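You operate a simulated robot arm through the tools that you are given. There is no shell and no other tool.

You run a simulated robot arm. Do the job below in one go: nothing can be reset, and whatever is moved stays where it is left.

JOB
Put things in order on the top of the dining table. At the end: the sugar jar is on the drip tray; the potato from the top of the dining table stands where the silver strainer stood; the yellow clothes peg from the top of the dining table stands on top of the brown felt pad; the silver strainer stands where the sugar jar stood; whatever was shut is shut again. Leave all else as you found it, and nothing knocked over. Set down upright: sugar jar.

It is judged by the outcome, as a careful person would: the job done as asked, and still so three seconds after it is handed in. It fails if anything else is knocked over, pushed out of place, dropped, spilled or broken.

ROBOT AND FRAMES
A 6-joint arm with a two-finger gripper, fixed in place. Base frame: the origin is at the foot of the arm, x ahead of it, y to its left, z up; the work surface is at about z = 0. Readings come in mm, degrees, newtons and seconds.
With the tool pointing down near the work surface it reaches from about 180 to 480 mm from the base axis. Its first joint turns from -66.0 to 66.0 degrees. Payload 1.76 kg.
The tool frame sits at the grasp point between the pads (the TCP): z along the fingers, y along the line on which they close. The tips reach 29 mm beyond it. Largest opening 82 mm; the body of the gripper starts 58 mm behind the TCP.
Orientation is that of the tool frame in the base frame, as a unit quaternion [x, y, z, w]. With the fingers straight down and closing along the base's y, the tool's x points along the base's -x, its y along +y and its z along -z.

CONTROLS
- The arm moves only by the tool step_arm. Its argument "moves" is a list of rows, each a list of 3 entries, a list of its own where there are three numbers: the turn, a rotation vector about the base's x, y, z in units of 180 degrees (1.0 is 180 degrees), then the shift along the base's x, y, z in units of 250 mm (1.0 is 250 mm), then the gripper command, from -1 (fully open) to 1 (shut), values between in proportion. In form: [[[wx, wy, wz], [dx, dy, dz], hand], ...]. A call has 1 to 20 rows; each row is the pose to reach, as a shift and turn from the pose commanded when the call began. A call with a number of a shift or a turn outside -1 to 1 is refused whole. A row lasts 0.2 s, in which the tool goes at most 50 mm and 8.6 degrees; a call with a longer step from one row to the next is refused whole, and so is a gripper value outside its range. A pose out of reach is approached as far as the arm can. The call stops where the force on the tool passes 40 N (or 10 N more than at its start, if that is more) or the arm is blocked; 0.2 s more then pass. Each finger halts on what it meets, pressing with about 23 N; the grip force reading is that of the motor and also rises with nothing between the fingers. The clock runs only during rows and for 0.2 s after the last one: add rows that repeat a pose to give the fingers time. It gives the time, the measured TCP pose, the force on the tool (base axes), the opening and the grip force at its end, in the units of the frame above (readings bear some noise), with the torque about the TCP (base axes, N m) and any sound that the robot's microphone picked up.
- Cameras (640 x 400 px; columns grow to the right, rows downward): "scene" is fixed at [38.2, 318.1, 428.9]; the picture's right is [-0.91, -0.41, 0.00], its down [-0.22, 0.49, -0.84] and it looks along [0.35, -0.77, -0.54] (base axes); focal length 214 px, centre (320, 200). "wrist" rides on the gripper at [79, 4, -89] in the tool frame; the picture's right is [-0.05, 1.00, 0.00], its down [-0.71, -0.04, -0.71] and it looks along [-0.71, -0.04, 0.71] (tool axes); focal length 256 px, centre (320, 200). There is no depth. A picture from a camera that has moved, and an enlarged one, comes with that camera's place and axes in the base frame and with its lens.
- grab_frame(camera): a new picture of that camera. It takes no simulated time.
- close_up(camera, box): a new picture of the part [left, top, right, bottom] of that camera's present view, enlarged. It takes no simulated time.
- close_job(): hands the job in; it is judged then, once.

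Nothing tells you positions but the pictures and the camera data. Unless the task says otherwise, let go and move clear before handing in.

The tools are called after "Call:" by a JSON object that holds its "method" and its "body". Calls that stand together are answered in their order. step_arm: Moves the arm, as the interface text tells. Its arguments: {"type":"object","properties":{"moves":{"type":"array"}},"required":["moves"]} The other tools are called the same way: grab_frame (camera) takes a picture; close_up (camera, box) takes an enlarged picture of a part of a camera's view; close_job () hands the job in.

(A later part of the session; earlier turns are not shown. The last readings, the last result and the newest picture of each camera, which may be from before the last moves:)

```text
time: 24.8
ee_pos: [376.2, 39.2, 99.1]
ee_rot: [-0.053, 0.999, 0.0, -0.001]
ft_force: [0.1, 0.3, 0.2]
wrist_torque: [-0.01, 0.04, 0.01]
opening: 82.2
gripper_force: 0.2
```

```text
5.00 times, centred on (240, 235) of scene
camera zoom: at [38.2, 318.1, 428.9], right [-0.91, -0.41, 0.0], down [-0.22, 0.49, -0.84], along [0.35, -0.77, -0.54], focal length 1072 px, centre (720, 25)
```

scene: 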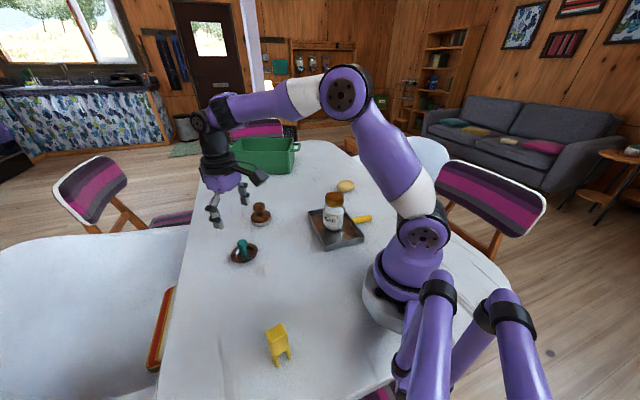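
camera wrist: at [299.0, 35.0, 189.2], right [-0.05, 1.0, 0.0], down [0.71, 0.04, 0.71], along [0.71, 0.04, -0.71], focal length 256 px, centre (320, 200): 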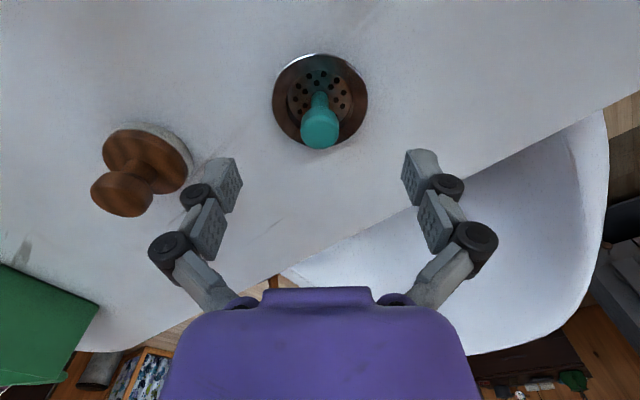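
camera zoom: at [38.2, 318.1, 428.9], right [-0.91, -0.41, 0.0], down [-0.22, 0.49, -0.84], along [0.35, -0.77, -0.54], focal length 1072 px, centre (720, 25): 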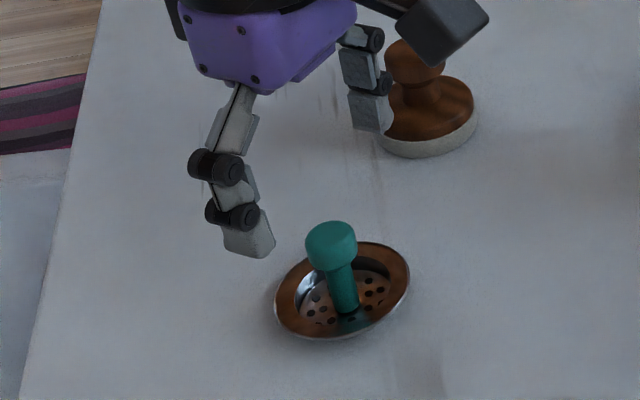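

The knob is centred between the fingers. I'll lower so the pads straddle its head while the tips stay above the rim.

Call:
{"method": "step_arm", "body": {"moves": [[[0, 0, 0], [0, 0, -0.05], -1], [[0, 0, 0], [0, 0, -0.1], -1], [[0, 0, 0], [0, 0, -0.148], -1], [[0, 0, 0], [0, 0, -0.148], -1]]}}

Call:
{"method": "grab_frame", "body": {"camera": "wrist"}}

Call:
{"method": "close_up", "body": {"camera": "scene", "box": [205, 205, 285, 275]}}

```text
time: 25.8
ee_pos: [376.6, 38.8, 62.4]
ee_rot: [-0.053, 0.999, 0.0, 0.0]
ft_force: [1.3, 0.0, 0.4]
wrist_torque: [0.0, -0.02, 0.0]
opening: 81.7
gripper_force: 0.1
```

```text
taken
camera wrist: at [299.0, 35.0, 152.7], right [-0.05, 1.0, 0.0], down [0.71, 0.04, 0.71], along [0.71, 0.04, -0.71], focal length 256 px, centre (320, 200)
```

wrist: 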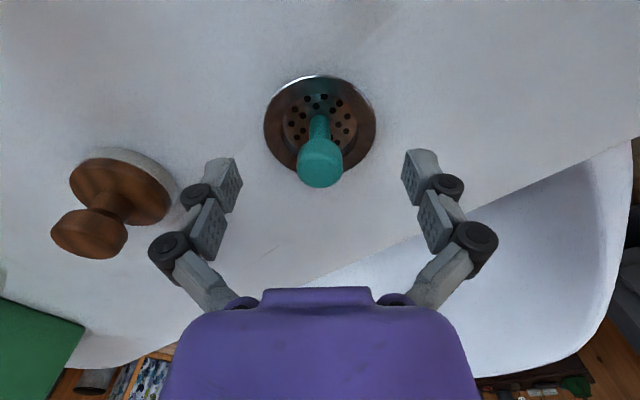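

```text
5.71 times, centred on (245, 240) of scene
camera zoom: at [38.2, 318.1, 428.9], right [-0.91, -0.41, 0.0], down [-0.22, 0.49, -0.84], along [0.35, -0.77, -0.54], focal length 1226 px, centre (749, -29)
```

zoom: 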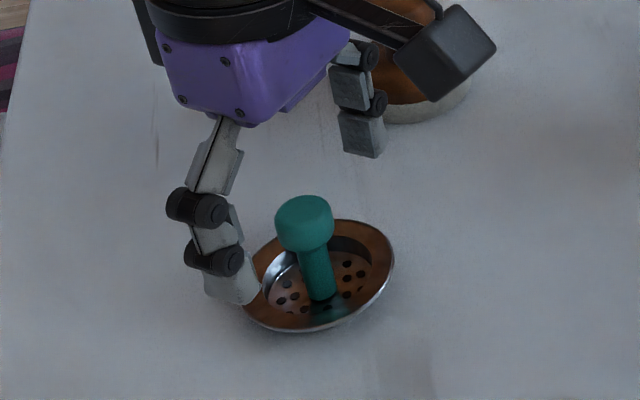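

The knob head sits between the pads, centred, with the tips above the rim. Closing on it.

Call:
{"method": "step_arm", "body": {"moves": [[[0, 0, 0], [0, 0, 0], -0.4], [[0, 0, 0], [0, 0, 0], 0.2], [[0, 0, 0], [0, 0, 0], 1], [[0, 0, 0], [0, 0, 0], 1], [[0, 0, 0], [0, 0, 0], 1]]}}

Call:
{"method": "grab_frame", "body": {"camera": "wrist"}}

Call:
{"method": "close_up", "body": {"camera": "scene", "box": [205, 205, 285, 275]}}

```text
time: 27.0
ee_pos: [376.7, 39.3, 64.2]
ee_rot: [-0.053, 0.999, 0.001, 0.0]
ft_force: [0.4, 1.5, 6.2]
wrist_torque: [0.08, -0.03, -0.01]
opening: 22.3
gripper_force: 22.9
```

```text
taken
camera wrist: at [299.1, 35.0, 153.0], right [-0.05, 1.0, 0.0], down [0.71, 0.04, 0.71], along [0.71, 0.04, -0.71], focal length 256 px, centre (320, 200)
```

wrist: 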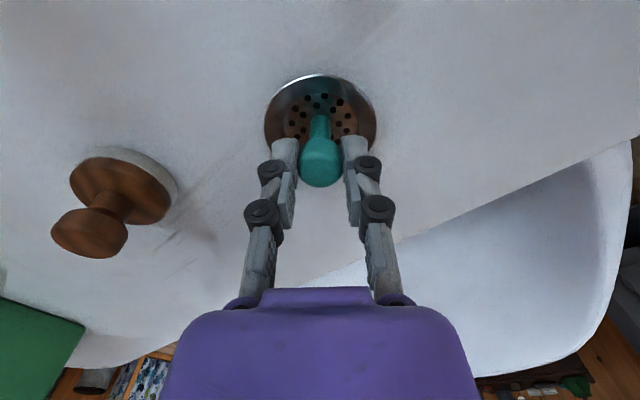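

```text
5.71 times, centred on (245, 240) of scene
camera zoom: at [38.1, 318.1, 428.9], right [-0.91, -0.41, 0.0], down [-0.22, 0.49, -0.84], along [0.35, -0.77, -0.54], focal length 1226 px, centre (749, -29)
```

zoom: 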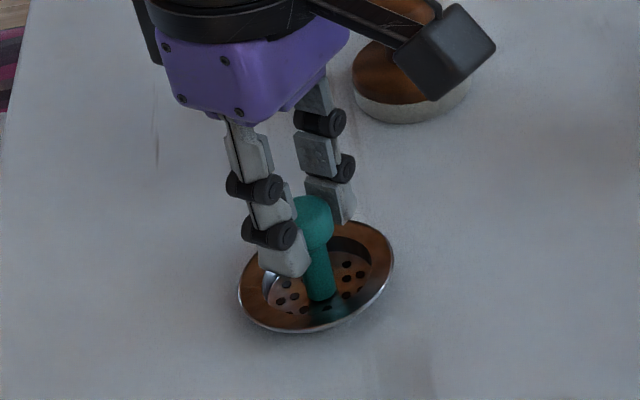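

Holding the knob at 22 mm with the strainer undisturbed. I'll lift and carry it to the jar's old spot at (266, 123), stopping above the surface.

Call:
{"method": "step_arm", "body": {"moves": [[[0, 0, 0], [0, 0, 0.02], 1], [[0, 0, 0], [0, 0, 0.07], 1], [[0, 0, 0], [0, 0, 0.14], 1], [[0, 0, 0], [0, 0, 0.24], 1], [[0, 0, 0], [0, 0, 0.24], 1]]}}

Call:
{"method": "grab_frame", "body": {"camera": "wrist"}}

Call:
{"method": "grab_frame", "body": {"camera": "scene"}}

```text
time: 28.2
ee_pos: [376.1, 39.3, 122.7]
ee_rot: [-0.053, 0.999, 0.0, 0.0]
ft_force: [0.2, 0.0, 0.7]
wrist_torque: [0.02, -0.01, 0.0]
opening: 22.4
gripper_force: 23.1
```

```text
taken
camera wrist: at [298.9, 34.8, 212.8], right [-0.05, 1.0, 0.0], down [0.71, 0.04, 0.71], along [0.71, 0.04, -0.71], focal length 256 px, centre (320, 200)
```

wrist: 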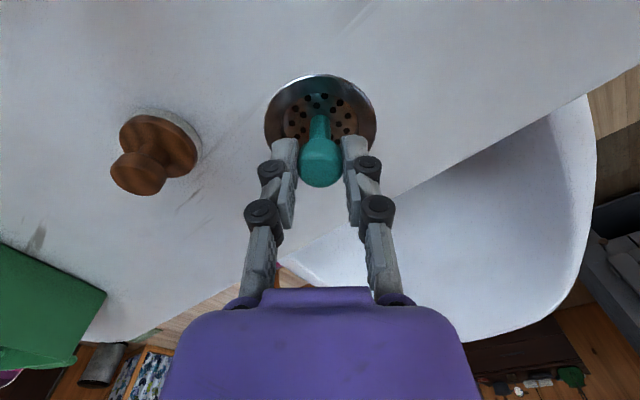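

```text
taken
```

scene: 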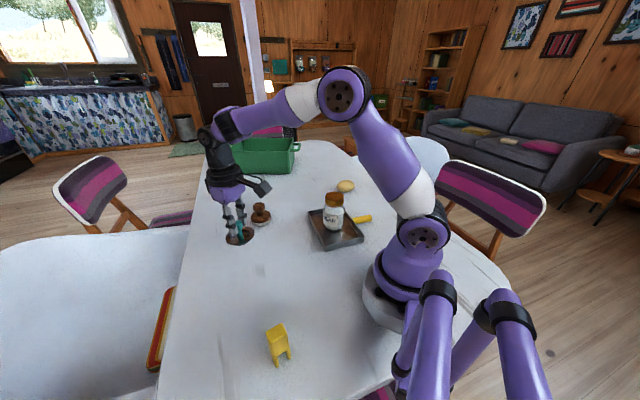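

The strainer is held level. I'll carry it over to the jar's former spot.

Call:
{"method": "step_arm", "body": {"moves": [[[0, 0, 0.015], [-0.0643, 0.0474, 0], 1], [[0, 0, 0.03], [-0.1286, 0.0949, 0], 1], [[0, 0, 0.0446], [-0.1929, 0.1423, 0], 1], [[0, 0, 0.0594], [-0.2571, 0.1897, 0], 1], [[0, 0, 0.0743], [-0.3214, 0.2371, 0], 1], [[0, 0, 0.0891], [-0.3857, 0.2846, 0], 1], [[0, 0, 0.104], [-0.45, 0.332, 0], 1], [[0, 0, 0.104], [-0.45, 0.332, 0], 1]]}}

Call:
{"method": "grab_frame", "body": {"camera": "wrist"}}

Call:
{"method": "grab_frame", "body": {"camera": "scene"}}

```text
time: 30.0
ee_pos: [262.9, 123.2, 122.7]
ee_rot: [-0.215, 0.977, 0.0, 0.0]
ft_force: [1.0, -0.1, -0.9]
wrist_torque: [0.02, -0.01, -0.01]
opening: 22.1
gripper_force: 23.2
```

```text
taken
camera wrist: at [191.4, 93.1, 212.4], right [-0.37, 0.93, 0.0], down [0.66, 0.26, 0.71], along [0.66, 0.26, -0.71], focal length 256 px, centre (320, 200)
```

wrist: 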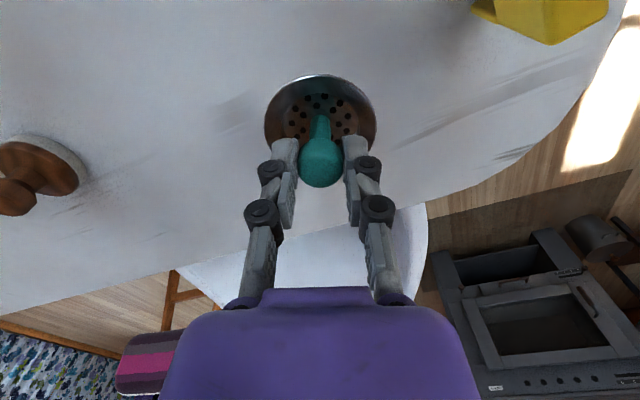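

```text
taken
```

scene: 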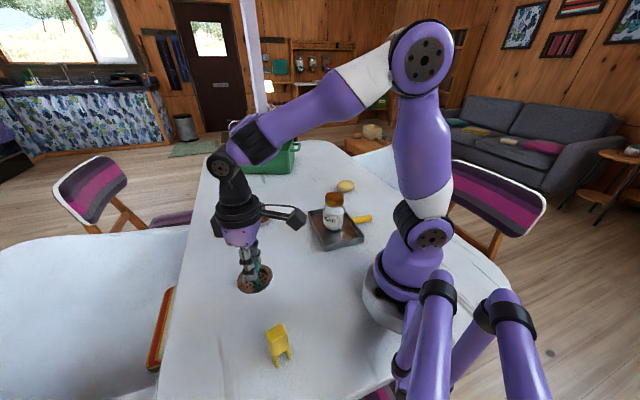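

It hangs level right above the target. Lowering most of the way, then slowly to contact.

Call:
{"method": "step_arm", "body": {"moves": [[[0, 0, 0], [0, 0, -0.06], 1], [[0, 0, 0], [0, 0, -0.12], 1], [[0, 0, 0], [0, 0, -0.18], 1], [[0, 0, 0], [0, 0, -0.22], 1], [[0, 0, 0], [0, 0, -0.226], 1], [[0, 0, 0], [0, 0, -0.232], 1], [[0, 0, 0], [0, 0, -0.238], 1], [[0, 0, 0], [0, 0, -0.238], 1]]}}

Call:
{"method": "close_up", "body": {"camera": "scene", "box": [210, 245, 310, 325]}}

```text
time: 31.8
ee_pos: [264.8, 121.6, 63.1]
ee_rot: [-0.215, 0.977, 0.0, 0.0]
ft_force: [-0.6, -1.1, 4.6]
wrist_torque: [-0.02, 0.0, 0.01]
opening: 22.0
gripper_force: 22.7
```

```text
5.00 times, centred on (260, 285) of scene
camera zoom: at [38.2, 318.1, 428.9], right [-0.91, -0.41, 0.0], down [-0.22, 0.49, -0.84], along [0.35, -0.77, -0.54], focal length 1072 px, centre (620, -225)
```

zoom: 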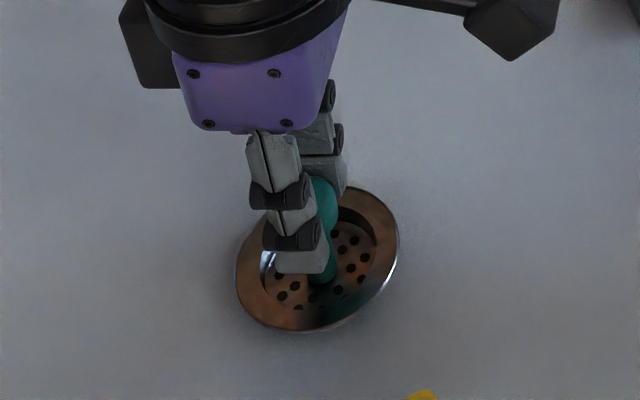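

Light contact of about 5 N, so the strainer is on the table. I'll release and rise.

Call:
{"method": "step_arm", "body": {"moves": [[[0, 0, 0], [0, 0, 0], 0.4], [[0, 0, 0], [0, 0, 0], 0.2], [[0, 0, 0], [0, 0, 0], -0.3], [[0, 0, 0], [0, 0, 0], -1], [[0, 0, 0], [0, 0, 0], -1], [[0, 0, 0], [0, 0, 0.08], -1], [[0, 0, 0], [0, 0, 0.2], -1], [[0, 0, 0], [0, 0, 0.36], -1], [[0, 0, 0], [0, 0, 0.52], -1], [[0, 0, 0], [0, 0, 0.52], -1]]}}

Call:
{"method": "grab_frame", "body": {"camera": "wrist"}}

Call:
{"method": "grab_frame", "body": {"camera": "scene"}}

```text
time: 34.0
ee_pos: [263.2, 120.8, 194.6]
ee_rot: [-0.215, 0.977, 0.001, 0.0]
ft_force: [0.2, -0.6, 0.8]
wrist_torque: [0.0, 0.01, 0.0]
opening: 82.1
gripper_force: 0.0
```

```text
taken
camera wrist: at [191.3, 92.5, 284.3], right [-0.37, 0.93, 0.0], down [0.66, 0.26, 0.71], along [0.66, 0.26, -0.71], focal length 256 px, centre (320, 200)
```

wrist: 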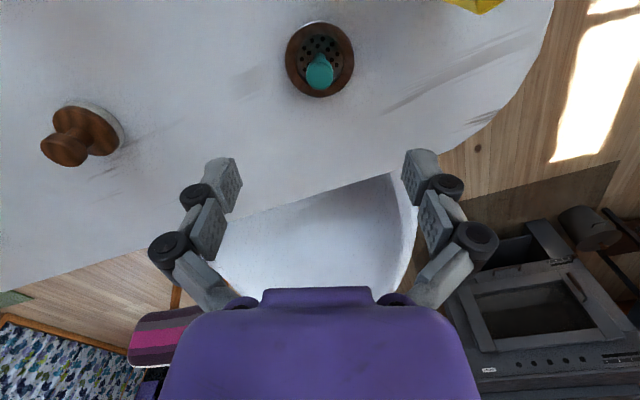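

```text
taken
```

scene: 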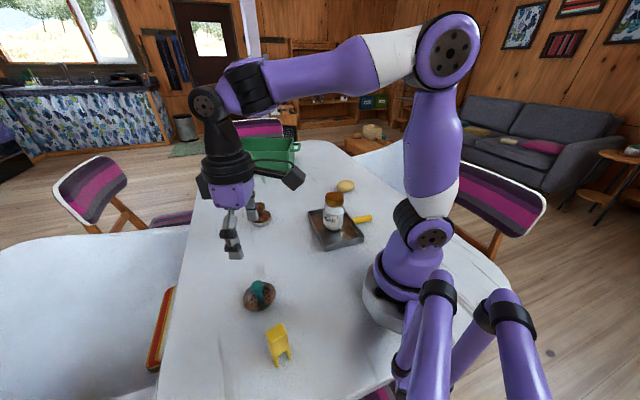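

The strainer is standing in the jar's old place. Next I'll swing around to the potato near (252, -398), staying well above the jar and pad.

Call:
{"method": "step_arm", "body": {"moves": [[[0, 0, -0.0298], [0.038, -0.116, 0], -1], [[0, 0, -0.0595], [0.076, -0.232, 0], -1], [[0, 0, -0.0893], [0.114, -0.348, 0], -1], [[0, 0, -0.119], [0.152, -0.464, 0], -1], [[0, 0, -0.1488], [0.19, -0.58, 0], -1], [[0, 0, -0.1785], [0.228, -0.696, 0], -1], [[0, 0, -0.2083], [0.266, -0.812, 0], -1], [[0, 0, -0.238], [0.304, -0.928, 0], -1]]}}

Call:
{"method": "step_arm", "body": {"moves": [[[0, 0, -0.0276], [-0.056, -0.1238, 0], -1], [[0, 0, -0.0552], [-0.112, -0.2475, 0], -1], [[0, 0, -0.0827], [-0.168, -0.3713, 0], -1], [[0, 0, -0.1103], [-0.224, -0.495, 0], -1], [[0, 0, -0.1379], [-0.28, -0.6188, 0], -1], [[0, 0, -0.1655], [-0.336, -0.7425, 0], -1], [[0, 0, -0.193], [-0.392, -0.8663, -0.04], -1], [[0, 0, -0.2206], [-0.448, -0.99, -0.08], -1], [[0, 0, -0.2206], [-0.448, -0.99, -0.08], -1]]}}

Call:
{"method": "grab_frame", "body": {"camera": "wrist"}}

Call:
{"method": "grab_frame", "body": {"camera": "scene"}}

```text
time: 35.8
ee_pos: [340.2, -111.6, 193.3]
ee_rot: [0.157, 0.988, -0.001, 0.0]
ft_force: [0.3, 0.6, 0.1]
wrist_torque: [0.04, 0.03, 0.0]
opening: 82.2
gripper_force: 0.0
```

```text
time: 37.8
ee_pos: [228.1, -357.4, 172.1]
ee_rot: [0.483, 0.875, 0.0, 0.0]
ft_force: [0.7, -0.4, 0.4]
wrist_torque: [0.01, -0.03, -0.02]
opening: 81.7
gripper_force: 0.0
```

```text
taken
camera wrist: at [191.6, -287.9, 262.8], right [0.87, 0.49, 0.0], down [0.34, -0.62, 0.71], along [0.34, -0.62, -0.71], focal length 256 px, centre (320, 200)
```

wrist: 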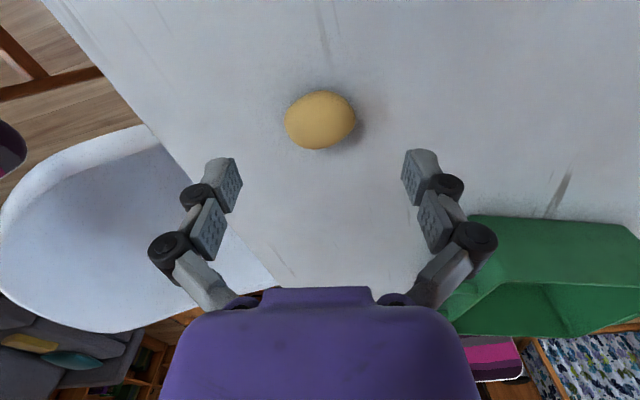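

```text
taken
```

scene: 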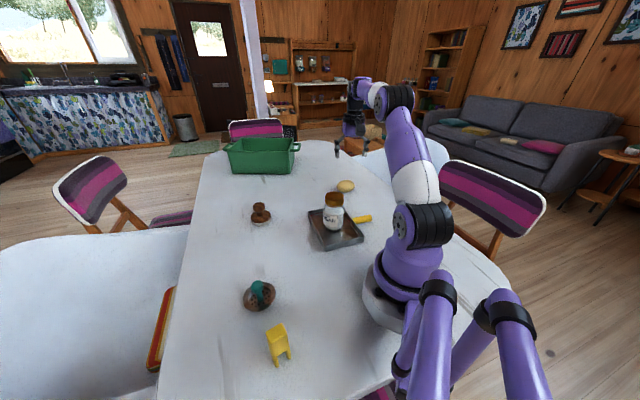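

Call:
{"method": "close_up", "body": {"camera": "wrist", "box": [260, 70, 380, 170]}}

Call:
{"method": "close_up", "body": {"camera": "scene", "box": [300, 130, 400, 250]}}

Call:
{"method": "close_up", "body": {"camera": "scene", "box": [220, 260, 310, 380]}}

```text
4.00 times, centred on (320, 120) of wrist
camera zoom: at [191.6, -287.9, 262.8], right [0.87, 0.49, 0.0], down [0.34, -0.62, 0.71], along [0.34, -0.62, -0.71], focal length 1024 px, centre (320, 520)
```

zoom: 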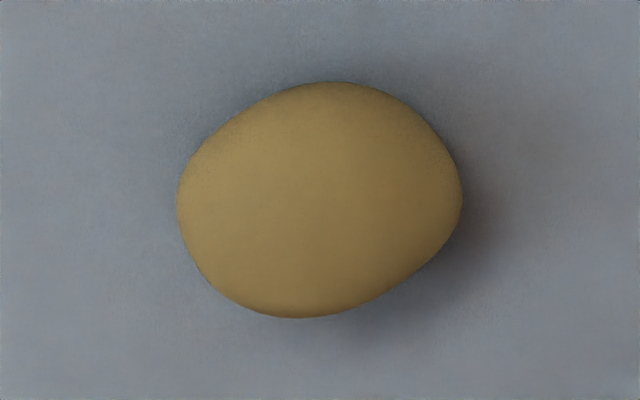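

```text
3.33 times, centred on (350, 190) of scene
camera zoom: at [38.2, 318.1, 428.9], right [-0.91, -0.41, 0.0], down [-0.22, 0.49, -0.84], along [0.35, -0.77, -0.54], focal length 715 px, centre (220, 233)
```

zoom: 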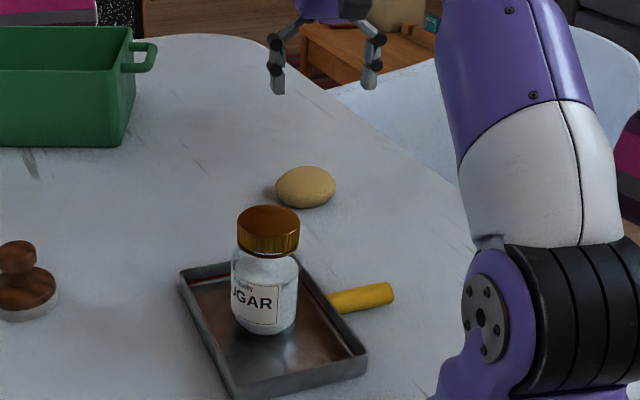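

```text
3.33 times, centred on (265, 320) of scene
camera zoom: at [38.2, 318.1, 428.9], right [-0.91, -0.41, 0.0], down [-0.22, 0.49, -0.84], along [0.35, -0.77, -0.54], focal length 715 px, centre (503, -200)
```

zoom: 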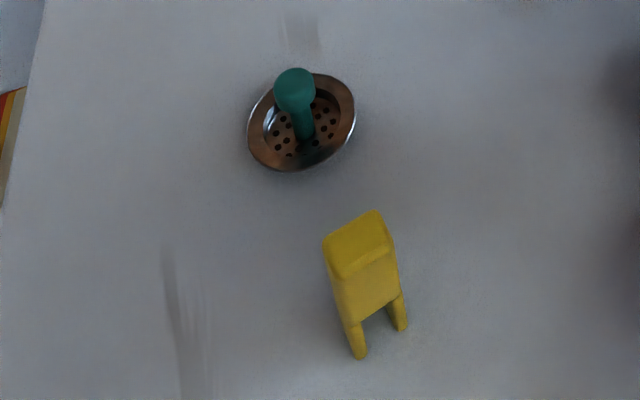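

The potato measures about 72 × 63 × 47 mm, centred at about (251, -399), with its long side roughly along the current closing line. I'll turn the gripper about 80° to close across the narrower side and hover above it.

Call:
{"method": "step_arm", "body": {"moves": [[[0, 0, -0.0457], [0.0092, -0.0166, -0.01], -1], [[0, 0, -0.0914], [0.0184, -0.0332, -0.02], -1], [[0, 0, -0.1371], [0.0276, -0.0498, -0.03], -1], [[0, 0, -0.1828], [0.0368, -0.0664, -0.05], -1], [[0, 0, -0.2285], [0.046, -0.083, -0.08], -1], [[0, 0, -0.2742], [0.0552, -0.0996, -0.11], -1], [[0, 0, -0.3199], [0.0644, -0.1162, -0.14], -1], [[0, 0, -0.3656], [0.0736, -0.1328, -0.17], -1], [[0, 0, -0.4113], [0.0828, -0.1494, -0.2], -1], [[0, 0, -0.457], [0.092, -0.166, -0.212], -1], [[0, 0, -0.457], [0.092, -0.166, -0.212], -1]]}}

Call:
{"method": "grab_frame", "body": {"camera": "wrist"}}

Call:
{"method": "grab_frame", "body": {"camera": "scene"}}

```text
time: 40.2
ee_pos: [249.2, -397.9, 119.1]
ee_rot: [0.94, 0.341, -0.001, 0.001]
ft_force: [0.0, 0.3, -0.6]
wrist_torque: [-0.01, 0.04, -0.01]
opening: 82.1
gripper_force: 0.0
```

```text
taken
camera wrist: at [315.8, -350.8, 209.3], right [0.6, -0.8, 0.0], down [-0.57, -0.42, 0.71], along [-0.57, -0.42, -0.71], focal length 256 px, centre (320, 200)
```

wrist: 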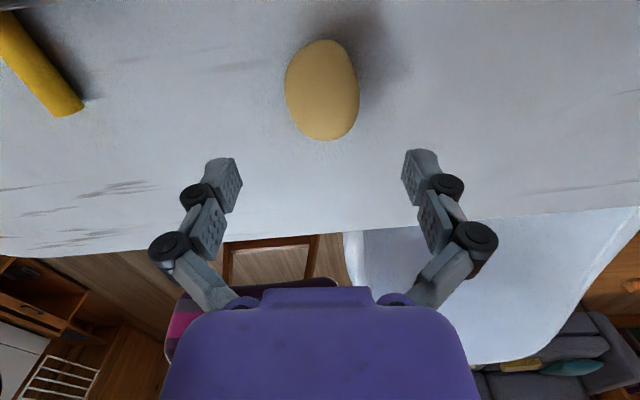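

```text
taken
```

scene: 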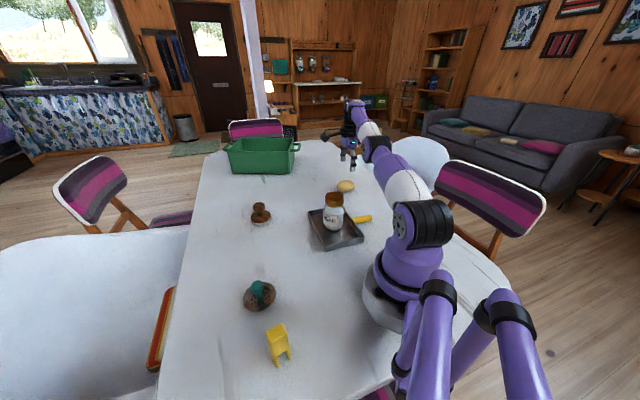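

The potato's long axis now runs between the fingers with about 54 mm to grip across. I'll make a small correction and descend around it.

Call:
{"method": "step_arm", "body": {"moves": [[[0, 0, 0], [0.012, 0.006, -0.04], -1], [[0, 0, 0], [0.012, 0.006, -0.1], -1], [[0, 0, 0], [0.012, 0.006, -0.16], -1], [[0, 0, 0], [0.012, 0.006, -0.22], -1], [[0, 0, 0], [0.012, 0.006, -0.28], -1], [[0, 0, 0], [0.012, 0.006, -0.328], -1], [[0, 0, 0], [0.012, 0.006, -0.328], -1]]}}

Call:
{"method": "grab_frame", "body": {"camera": "wrist"}}

Call:
{"method": "close_up", "body": {"camera": "scene", "box": [300, 130, 400, 230]}}

```text
time: 41.8
ee_pos: [259.6, -404.4, 43.1]
ee_rot: [0.94, 0.341, -0.001, -0.001]
ft_force: [0.6, 0.0, 0.1]
wrist_torque: [-0.04, 0.04, -0.02]
opening: 82.2
gripper_force: 0.1
out of reach, approached as far as the arm can: row 3, 4, 5, 6
```

```text
taken
camera wrist: at [324.5, -357.5, 132.3], right [0.6, -0.8, 0.0], down [-0.56, -0.43, 0.71], along [-0.57, -0.42, -0.71], focal length 256 px, centre (320, 200)
```

wrist: 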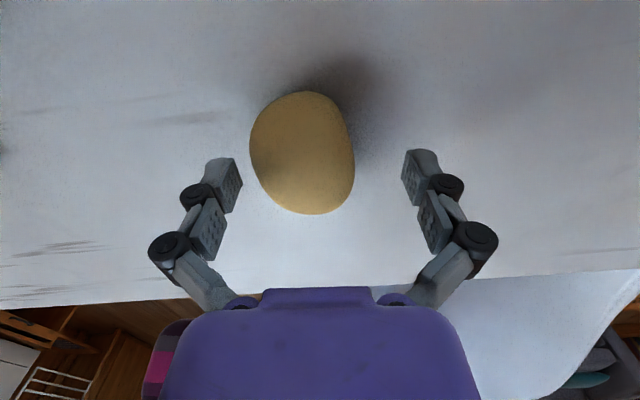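

```text
4.00 times, centred on (350, 180) of scene
camera zoom: at [38.2, 318.1, 428.9], right [-0.91, -0.41, 0.0], down [-0.22, 0.49, -0.84], along [0.35, -0.77, -0.54], focal length 858 px, centre (200, 280)
```

zoom: 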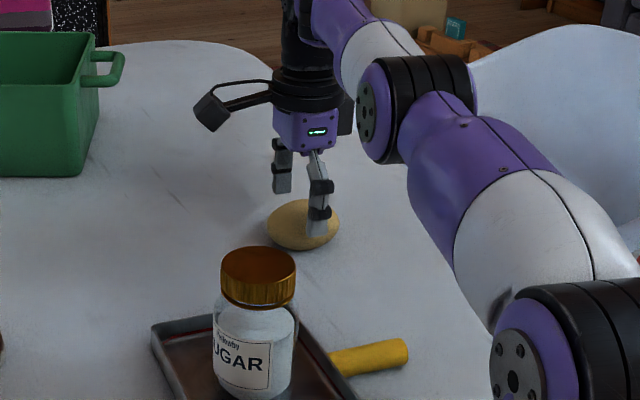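

The arm hit its reach limit here and ended about 9 mm further out and 5 mm higher than asked, so the potato sits off-centre toward the inner finger. I'll check how the arm responds with a small move back inward at this height.

Call:
{"method": "step_arm", "body": {"moves": [[[0, 0, 0], [0, 0, 0.03], -1], [[0, 0, 0], [0, 0, 0.03], -1]]}}

```text
time: 42.4
ee_pos: [253.9, -397.4, 45.4]
ee_rot: [0.94, 0.342, 0.0, 0.001]
ft_force: [-0.1, 0.3, -0.4]
wrist_torque: [-0.03, 0.03, 0.05]
opening: 82.1
gripper_force: 0.2
```

Now the arm sits exactly where asked at z 46, so the limit is just below this height. I'll look at how the fingers line up with the potato here.

Call:
{"method": "step_arm", "body": {"moves": [[[0, 0, 0], [0, 0, -0.01], -1], [[0, 0, 0], [0, 0, -0.01], -1]]}}

Call:
{"method": "grab_frame", "body": {"camera": "wrist"}}

Call:
{"method": "close_up", "body": {"camera": "scene", "box": [310, 140, 380, 210]}}

```text
time: 43.0
ee_pos: [255.1, -396.7, 45.0]
ee_rot: [0.94, 0.342, 0.0, 0.001]
ft_force: [0.1, 0.0, 0.5]
wrist_torque: [0.01, 0.01, -0.01]
opening: 82.0
gripper_force: 0.1
```

```text
taken
camera wrist: at [319.5, -349.6, 133.3], right [0.6, -0.8, 0.0], down [-0.56, -0.43, 0.71], along [-0.57, -0.42, -0.71], focal length 256 px, centre (320, 200)
```

wrist: 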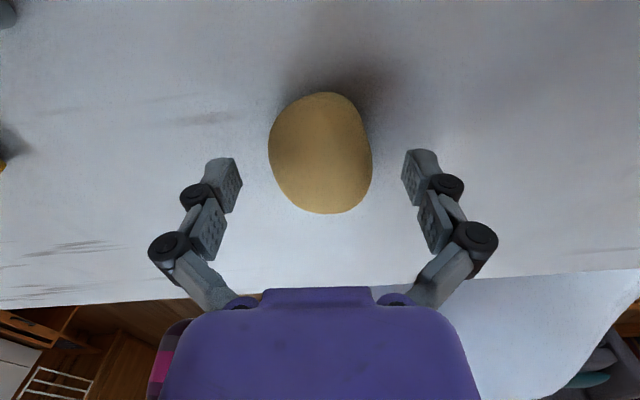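

```text
5.71 times, centred on (345, 175) of scene
camera zoom: at [38.2, 318.1, 428.9], right [-0.91, -0.41, 0.0], down [-0.22, 0.49, -0.84], along [0.35, -0.77, -0.54], focal length 1226 px, centre (177, 343)
```

zoom: 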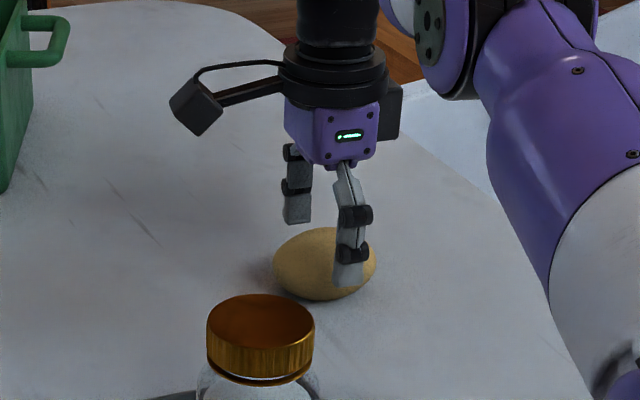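

The potato is now centred between the fingers. I'll try lowering in small steps to get the pads fully around its widest part.

Call:
{"method": "step_arm", "body": {"moves": [[[0, 0, 0], [0, 0, -0.008], -1], [[0, 0, 0], [0, 0, -0.016], -1], [[0, 0, 0], [0, 0, -0.016], -1]]}}

Call:
{"method": "grab_frame", "body": {"camera": "wrist"}}

```text
time: 43.8
ee_pos: [254.6, -398.1, 39.8]
ee_rot: [0.94, 0.342, 0.0, 0.0]
ft_force: [-0.3, -0.8, -0.2]
wrist_torque: [0.02, -0.03, 0.04]
opening: 81.9
gripper_force: 0.0
```

```text
taken
camera wrist: at [319.6, -349.7, 129.0], right [0.6, -0.8, 0.0], down [-0.56, -0.43, 0.71], along [-0.57, -0.43, -0.71], focal length 256 px, centre (320, 200)
```

wrist: 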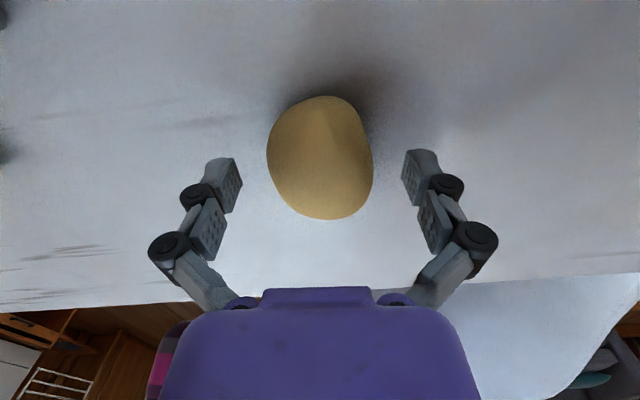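

The arm now reaches z 39.5 correctly, with the tips about 10 mm above the table and the potato centred. Closing on the potato.

Call:
{"method": "step_arm", "body": {"moves": [[[0, 0, 0], [0, 0, 0], -0.6], [[0, 0, 0], [0, 0, 0], -0.2], [[0, 0, 0], [0, 0, 0], 1], [[0, 0, 0], [0, 0, 0], 1], [[0, 0, 0], [0, 0, 0], 1]]}}

Call:
{"method": "grab_frame", "body": {"camera": "wrist"}}

Call:
{"method": "close_up", "body": {"camera": "scene", "box": [310, 140, 380, 210]}}

```text
time: 45.0
ee_pos: [255.5, -397.4, 39.5]
ee_rot: [0.94, 0.342, 0.0, 0.001]
ft_force: [-0.5, 1.6, 8.3]
wrist_torque: [0.04, 0.2, -0.01]
opening: 54.6
gripper_force: 22.8
```

```text
taken
camera wrist: at [319.6, -349.7, 129.4], right [0.6, -0.8, 0.0], down [-0.57, -0.42, 0.71], along [-0.56, -0.43, -0.71], focal length 256 px, centre (320, 200)
```

wrist: 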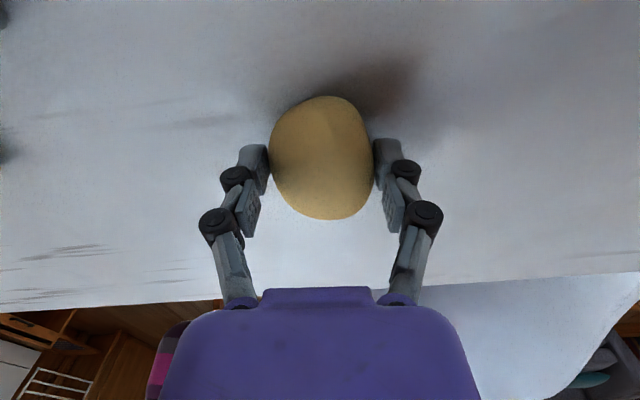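

```text
5.71 times, centred on (345, 175) of scene
camera zoom: at [38.2, 318.2, 428.9], right [-0.91, -0.41, 0.0], down [-0.22, 0.49, -0.84], along [0.35, -0.77, -0.54], focal length 1226 px, centre (177, 343)
```

zoom: 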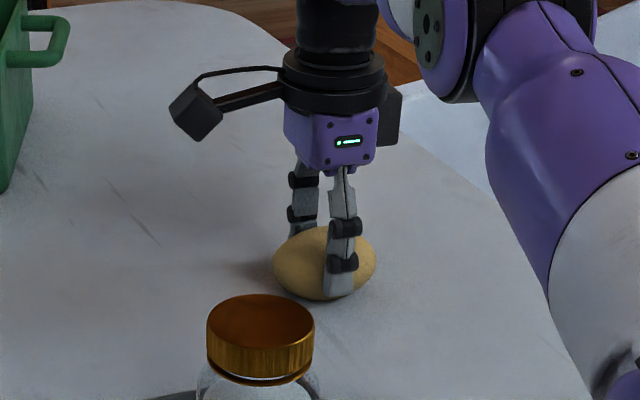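

A firm grip at 55 mm. Lifting straight up and checking that the potato holds.

Call:
{"method": "step_arm", "body": {"moves": [[[0, 0, 0], [0, 0, 0.02], 1], [[0, 0, 0], [0, 0, 0.06], 1], [[0, 0, 0], [0, 0, 0.12], 1], [[0, 0, 0], [0, 0, 0.2], 1], [[0, 0, 0], [0, 0, 0.28], 1], [[0, 0, 0], [0, 0, 0.32], 1], [[0, 0, 0], [0, 0, 0.32], 1]]}}

Call:
{"method": "grab_frame", "body": {"camera": "wrist"}}

Call:
{"method": "grab_frame", "body": {"camera": "scene"}}

```text
time: 46.6
ee_pos: [253.7, -395.5, 118.7]
ee_rot: [0.94, 0.342, 0.0, 0.0]
ft_force: [-0.1, 0.7, -2.0]
wrist_torque: [0.0, 0.0, -0.02]
opening: 51.5
gripper_force: 23.4
```

```text
taken
camera wrist: at [318.9, -348.9, 208.4], right [0.6, -0.8, 0.0], down [-0.57, -0.42, 0.71], along [-0.57, -0.43, -0.71], focal length 256 px, centre (320, 200)
```

wrist: 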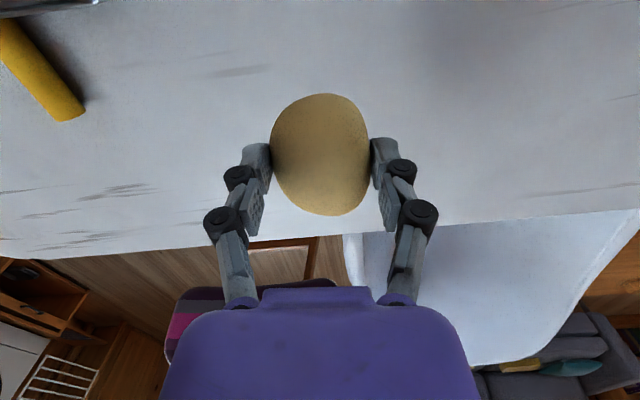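

```text
taken
```

scene: 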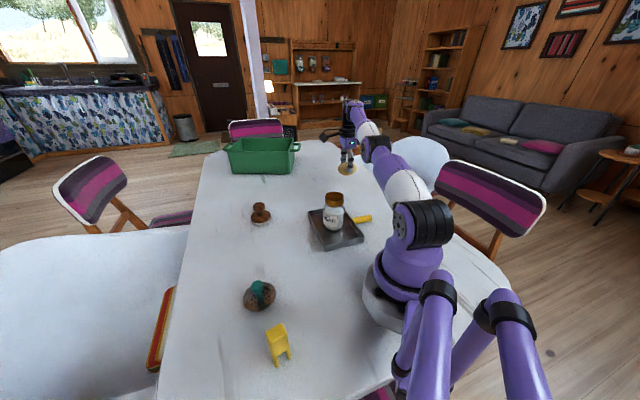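

The potato is held securely. I'll carry it high around the tray and pad towards the strainer's old place at (378, 39).

Call:
{"method": "step_arm", "body": {"moves": [[[0, 0, 0.0201], [0.0455, 0.1038, 0.04], 1], [[0, 0, 0.0403], [0.091, 0.2075, 0.08], 1], [[0, 0, 0.0604], [0.1365, 0.3113, 0.12], 1], [[0, 0, 0.0805], [0.182, 0.415, 0.15], 1], [[0, 0, 0.1006], [0.2275, 0.5188, 0.18], 1], [[0, 0, 0.1208], [0.273, 0.6225, 0.18], 1], [[0, 0, 0.1409], [0.3185, 0.7263, 0.18], 1], [[0, 0, 0.161], [0.364, 0.83, 0.18], 1]]}}

Call:
{"method": "step_arm", "body": {"moves": [[[0, 0, 0.024], [0.017, 0.1145, 0], 1], [[0, 0, 0.048], [0.034, 0.229, 0], 1], [[0, 0, 0.072], [0.051, 0.3435, 0], 1], [[0, 0, 0.096], [0.068, 0.458, 0], 1], [[0, 0, 0.12], [0.085, 0.5725, 0], 1], [[0, 0, 0.144], [0.102, 0.687, 0], 1], [[0, 0, 0.168], [0.119, 0.8015, 0], 1], [[0, 0, 0.192], [0.136, 0.916, 0], 1], [[0, 0, 0.192], [0.136, 0.916, 0], 1]]}}

Call:
{"method": "grab_frame", "body": {"camera": "wrist"}}

Call:
{"method": "grab_frame", "body": {"camera": "scene"}}

```text
time: 48.4
ee_pos: [345.0, -190.7, 164.3]
ee_rot: [0.824, 0.567, 0.0, 0.001]
ft_force: [-0.6, 0.0, -1.6]
wrist_torque: [-0.04, 0.0, -0.02]
opening: 51.3
gripper_force: 22.9
out of reach, approached as far as the arm can: row 1, 2
```

```text
time: 50.4
ee_pos: [377.3, 39.6, 164.1]
ee_rot: [0.618, 0.786, 0.0, -0.001]
ft_force: [0.6, -0.4, -1.0]
wrist_torque: [-0.01, -0.01, -0.01]
opening: 51.2
gripper_force: 23.3
```

```text
taken
camera wrist: at [365.9, 118.1, 253.8], right [0.98, 0.18, 0.0], down [0.13, -0.7, 0.71], along [0.13, -0.7, -0.71], focal length 256 px, centre (320, 200)
```

wrist: 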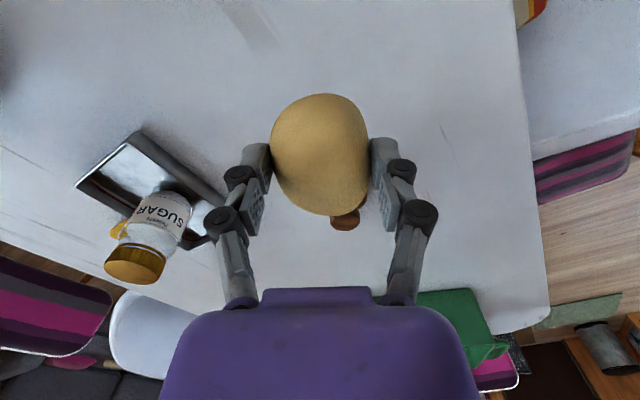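

```text
taken
```

scene: 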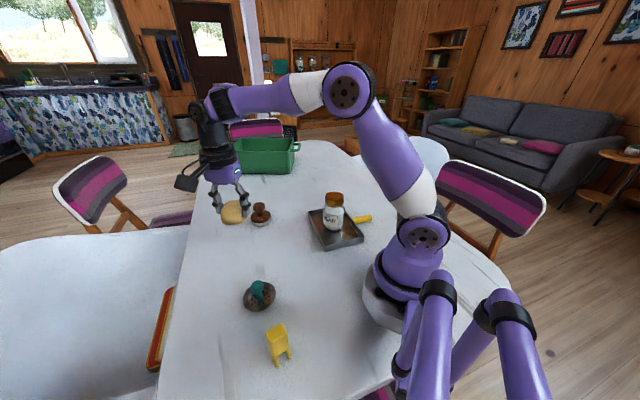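

The potato is above the strainer's former place. I'll lower it, slowing near the table to feel for contact.

Call:
{"method": "step_arm", "body": {"moves": [[[0, 0, 0], [0, -0.01, -0.06], 1], [[0, 0, 0], [0, -0.01, -0.14], 1], [[0, 0, 0], [0, -0.01, -0.22], 1], [[0, 0, 0], [0, -0.01, -0.3], 1], [[0, 0, 0], [0, -0.01, -0.38], 1], [[0, 0, 0], [0, -0.01, -0.44], 1], [[0, 0, 0], [0, -0.01, -0.46], 1], [[0, 0, 0], [0, -0.01, -0.46], 1]]}}

Call:
{"method": "grab_frame", "body": {"camera": "wrist"}}

Call:
{"method": "close_up", "body": {"camera": "scene", "box": [195, 195, 295, 275]}}

```text
time: 52.2
ee_pos: [378.2, 37.1, 49.4]
ee_rot: [0.619, 0.785, 0.0, 0.0]
ft_force: [-0.5, 0.0, -1.3]
wrist_torque: [-0.02, 0.02, 0.0]
opening: 51.3
gripper_force: 23.1
```

```text
taken
camera wrist: at [366.1, 114.6, 138.9], right [0.98, 0.18, 0.0], down [0.13, -0.7, 0.71], along [0.13, -0.7, -0.71], focal length 256 px, centre (320, 200)
```

wrist: 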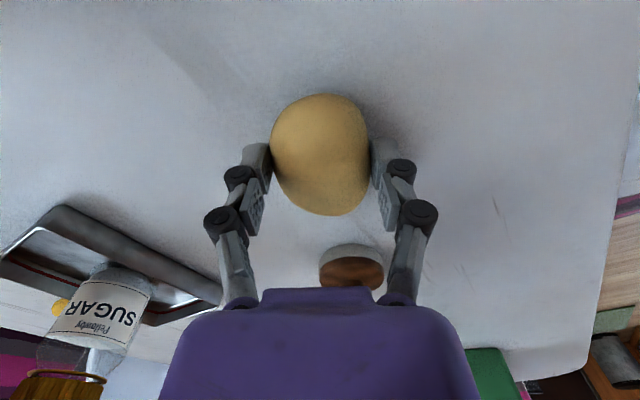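

```text
5.00 times, centred on (245, 235) of scene
camera zoom: at [38.2, 318.1, 428.9], right [-0.91, -0.41, 0.0], down [-0.22, 0.49, -0.84], along [0.35, -0.77, -0.54], focal length 1072 px, centre (695, 25)
```

zoom: 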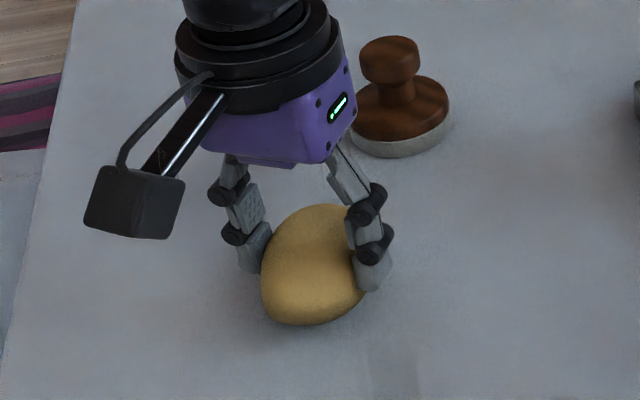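

Still no contact, and the potato is a little above the table. I'll continue down in small steps.

Call:
{"method": "step_arm", "body": {"moves": [[[0, 0, 0], [0, 0, -0.008], 1], [[0, 0, 0], [0, 0, -0.016], 1], [[0, 0, 0], [0, 0, -0.024], 1], [[0, 0, 0], [0, 0, -0.024], 1]]}}

```text
time: 53.2
ee_pos: [377.0, 36.6, 43.6]
ee_rot: [0.619, 0.785, 0.0, 0.0]
ft_force: [-10.4, 0.5, 22.0]
wrist_torque: [-0.32, 0.49, -0.14]
opening: 50.8
gripper_force: 22.9
```

Contact at 22 N, a bit higher than when picked, so the potato has shifted slightly in the grip. I'll relieve the pressure slightly and look before releasing.

Call:
{"method": "step_arm", "body": {"moves": [[[0, 0, 0], [0, 0, 0.005], 1], [[0, 0, 0], [0, 0, 0.005], 1]]}}

Call:
{"method": "grab_frame", "body": {"camera": "wrist"}}

Call:
{"method": "close_up", "body": {"camera": "scene", "box": [195, 195, 295, 275]}}

```text
time: 53.8
ee_pos: [379.6, 37.0, 44.2]
ee_rot: [0.618, 0.786, -0.001, 0.001]
ft_force: [0.3, 0.8, -0.1]
wrist_torque: [-0.02, 0.02, -0.03]
opening: 51.1
gripper_force: 22.9
```

```text
taken
camera wrist: at [366.1, 114.5, 133.8], right [0.98, 0.18, 0.0], down [0.13, -0.7, 0.71], along [0.13, -0.7, -0.71], focal length 256 px, centre (320, 200)
```

wrist: 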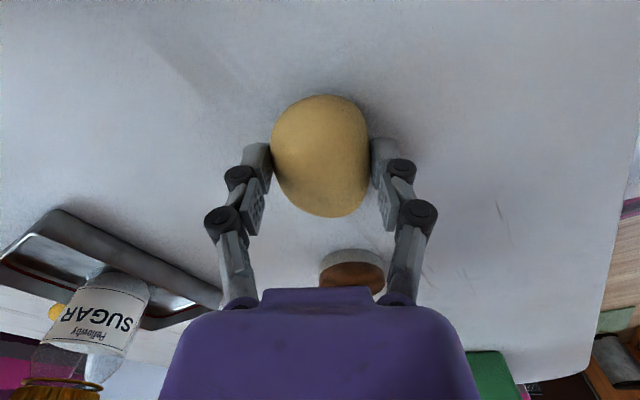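

```text
5.00 times, centred on (245, 235) of scene
camera zoom: at [38.2, 318.1, 428.9], right [-0.91, -0.41, 0.0], down [-0.22, 0.49, -0.84], along [0.35, -0.77, -0.54], focal length 1072 px, centre (695, 25)
```

zoom: 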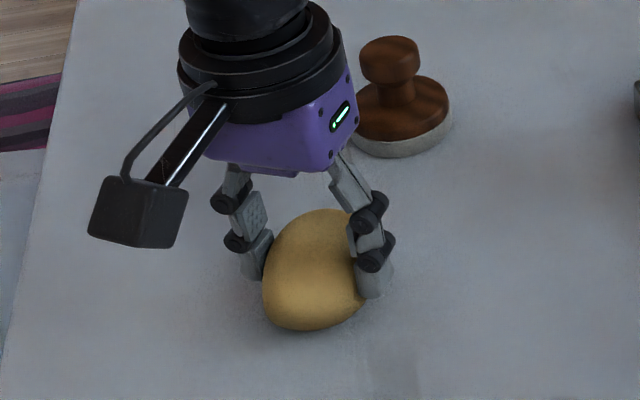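

The pressure is gone and the potato is just touching the table. I'll open the fingers gradually so that it settles without rolling.

Call:
{"method": "step_arm", "body": {"moves": [[[0, 0, 0], [0, 0, -0.003], -0.2], [[0, 0, 0], [0, 0, -0.003], -0.26], [[0, 0, 0], [0, 0, -0.003], -0.3], [[0, 0, 0], [0, 0, -0.003], -0.36], [[0, 0, 0], [0, 0, -0.003], -0.44], [[0, 0, 0], [0, 0, -0.003], -0.6], [[0, 0, 0], [0, 0, -0.003], -0.8], [[0, 0, 0], [0, 0, -0.003], -1], [[0, 0, 0], [0, 0, -0.003], -1]]}}

Call:
{"method": "grab_frame", "body": {"camera": "wrist"}}

Call:
{"method": "close_up", "body": {"camera": "scene", "box": [195, 195, 295, 275]}}

```text
time: 55.8
ee_pos: [378.5, 37.5, 42.9]
ee_rot: [0.618, 0.786, -0.001, 0.0]
ft_force: [-0.5, 0.2, -0.2]
wrist_torque: [0.01, 0.03, -0.02]
opening: 81.9
gripper_force: 0.1
```

```text
taken
camera wrist: at [366.1, 114.5, 133.3], right [0.98, 0.18, 0.0], down [0.13, -0.7, 0.71], along [0.13, -0.7, -0.71], focal length 256 px, centre (320, 200)
```

wrist: 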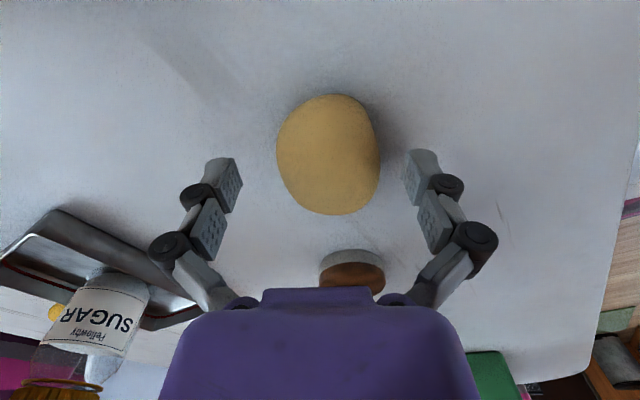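

```text
5.00 times, centred on (245, 235) of scene
camera zoom: at [38.2, 318.1, 428.9], right [-0.91, -0.41, 0.0], down [-0.22, 0.49, -0.84], along [0.35, -0.77, -0.54], focal length 1072 px, centre (695, 25)
```

zoom: 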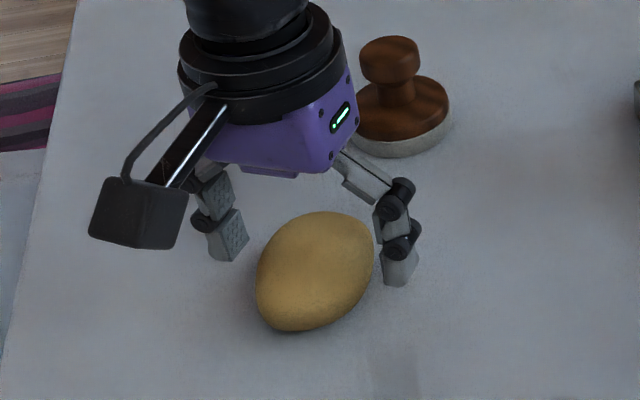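

The potato settled stably at about (382, 39), very close to where the strainer stood. I'll rise clear and move over to the peg near (170, 190), turning the gripper to match its faces.

Call:
{"method": "step_arm", "body": {"moves": [[[0, 0, 0], [0, 0, 0.04], -1], [[0, 0, 0], [0, 0, 0.12], -1], [[0, 0, 0], [0, 0, 0.24], -1], [[0, 0, 0], [0, 0, 0.38], -1], [[0, 0, 0], [0, 0, 0.52], -1], [[0, 0, 0], [0, 0, 0.52], -1]]}}

Call:
{"method": "step_arm", "body": {"moves": [[[0, 0, 0.0392], [-0.0418, 0.0307, 0], -1], [[0, 0, 0.0783], [-0.0836, 0.0614, 0], -1], [[0, 0, 0.1175], [-0.1254, 0.0921, 0], -1], [[0, 0, 0.1566], [-0.1672, 0.1228, 0], -1], [[0, 0, 0.1958], [-0.209, 0.1535, 0], -1], [[0, 0, 0.2349], [-0.2508, 0.1842, 0], -1], [[0, 0, 0.2741], [-0.2926, 0.2149, 0], -1], [[0, 0, 0.3132], [-0.3344, 0.2456, 0], -1], [[0, 0, 0.3524], [-0.3762, 0.2763, 0], -1], [[0, 0, 0.3915], [-0.418, 0.307, 0], -1], [[0, 0, 0.4307], [-0.4598, 0.3377, 0], -1], [[0, 0, 0.4698], [-0.5016, 0.3684, 0], -1], [[0, 0, 0.509], [-0.5434, 0.3991, 0], -1], [[0, 0, 0.5481], [-0.5852, 0.4298, 0], -1], [[0, 0, 0.5873], [-0.627, 0.4605, 0], -1], [[0, 0, 0.6264], [-0.6688, 0.4912, 0], -1], [[0, 0, 0.6656], [-0.7106, 0.5219, 0], -1], [[0, 0, 0.7047], [-0.7524, 0.5526, 0], -1], [[0, 0, 0.7439], [-0.7942, 0.5833, 0], -1], [[0, 0, 0.783], [-0.836, 0.614, 0], -1]]}}

Call:
{"method": "grab_frame", "body": {"camera": "wrist"}}

Call:
{"method": "grab_frame", "body": {"camera": "scene"}}

```text
time: 57.2
ee_pos: [378.9, 35.7, 174.6]
ee_rot: [0.619, 0.785, 0.001, 0.0]
ft_force: [-0.2, 0.1, 0.7]
wrist_torque: [-0.02, 0.04, -0.03]
opening: 81.8
gripper_force: 0.0
```

```text
time: 61.4
ee_pos: [169.3, 188.2, 173.1]
ee_rot: [-0.534, 0.846, 0.0, -0.001]
ft_force: [-0.4, 0.6, 0.0]
wrist_torque: [0.03, 0.03, 0.02]
opening: 82.0
gripper_force: 0.0
```

```text
taken
camera wrist: at [133.6, 120.2, 263.6], right [-0.88, 0.48, 0.0], down [0.34, 0.62, 0.71], along [0.34, 0.62, -0.71], focal length 256 px, centre (320, 200)
```

wrist: 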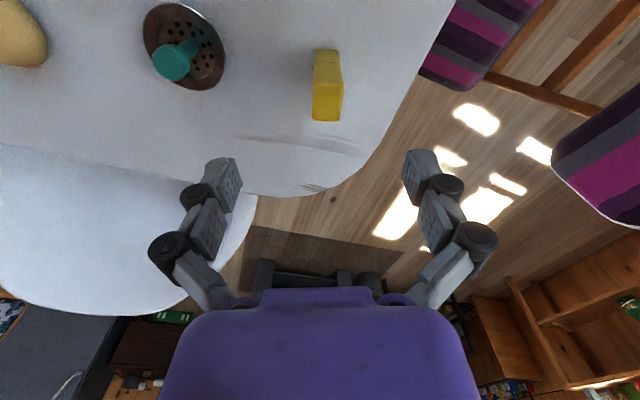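

```text
taken
```

scene: 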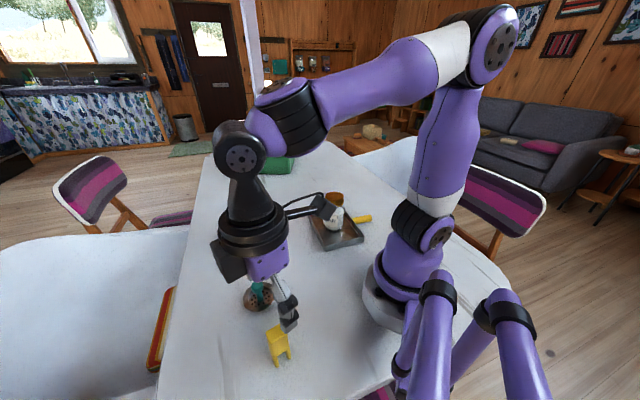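

The peg is in view just inside the left edge and looks aligned with the gripper. I'll zoom in to get its exact position and angle.

Call:
{"method": "close_up", "body": {"camera": "wrist", "box": [270, 30, 390, 140]}}

Call:
{"method": "close_up", "body": {"camera": "scene", "box": [245, 305, 315, 375]}}

```text
3.64 times, centred on (330, 85) of wrist
camera zoom: at [133.6, 120.2, 263.6], right [-0.88, 0.48, 0.0], down [0.34, 0.62, 0.71], along [0.34, 0.62, -0.71], focal length 931 px, centre (284, 618)
```

zoom: 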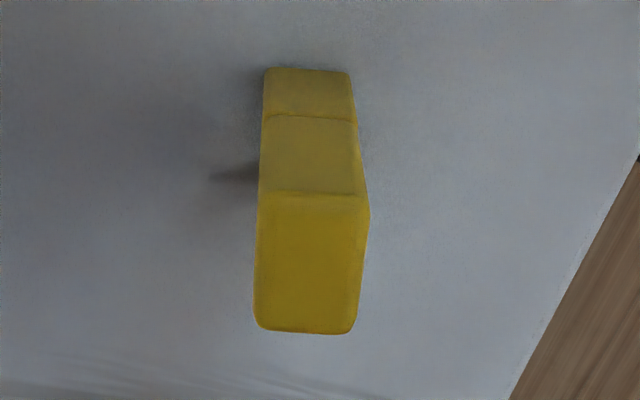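

```text
5.71 times, centred on (280, 340) of scene
camera zoom: at [38.2, 318.1, 428.9], right [-0.91, -0.41, 0.0], down [-0.22, 0.49, -0.84], along [0.35, -0.77, -0.54], focal length 1226 px, centre (549, -600)
```

zoom: 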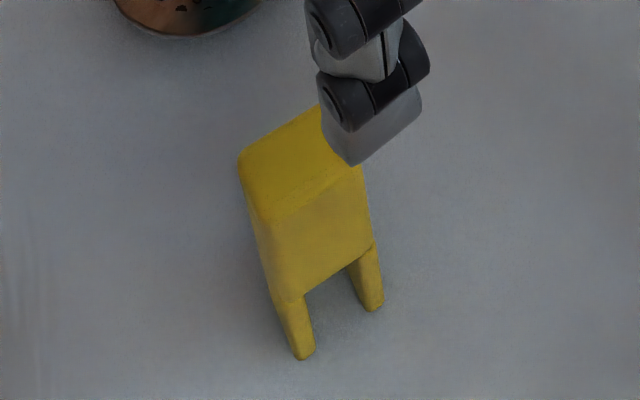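

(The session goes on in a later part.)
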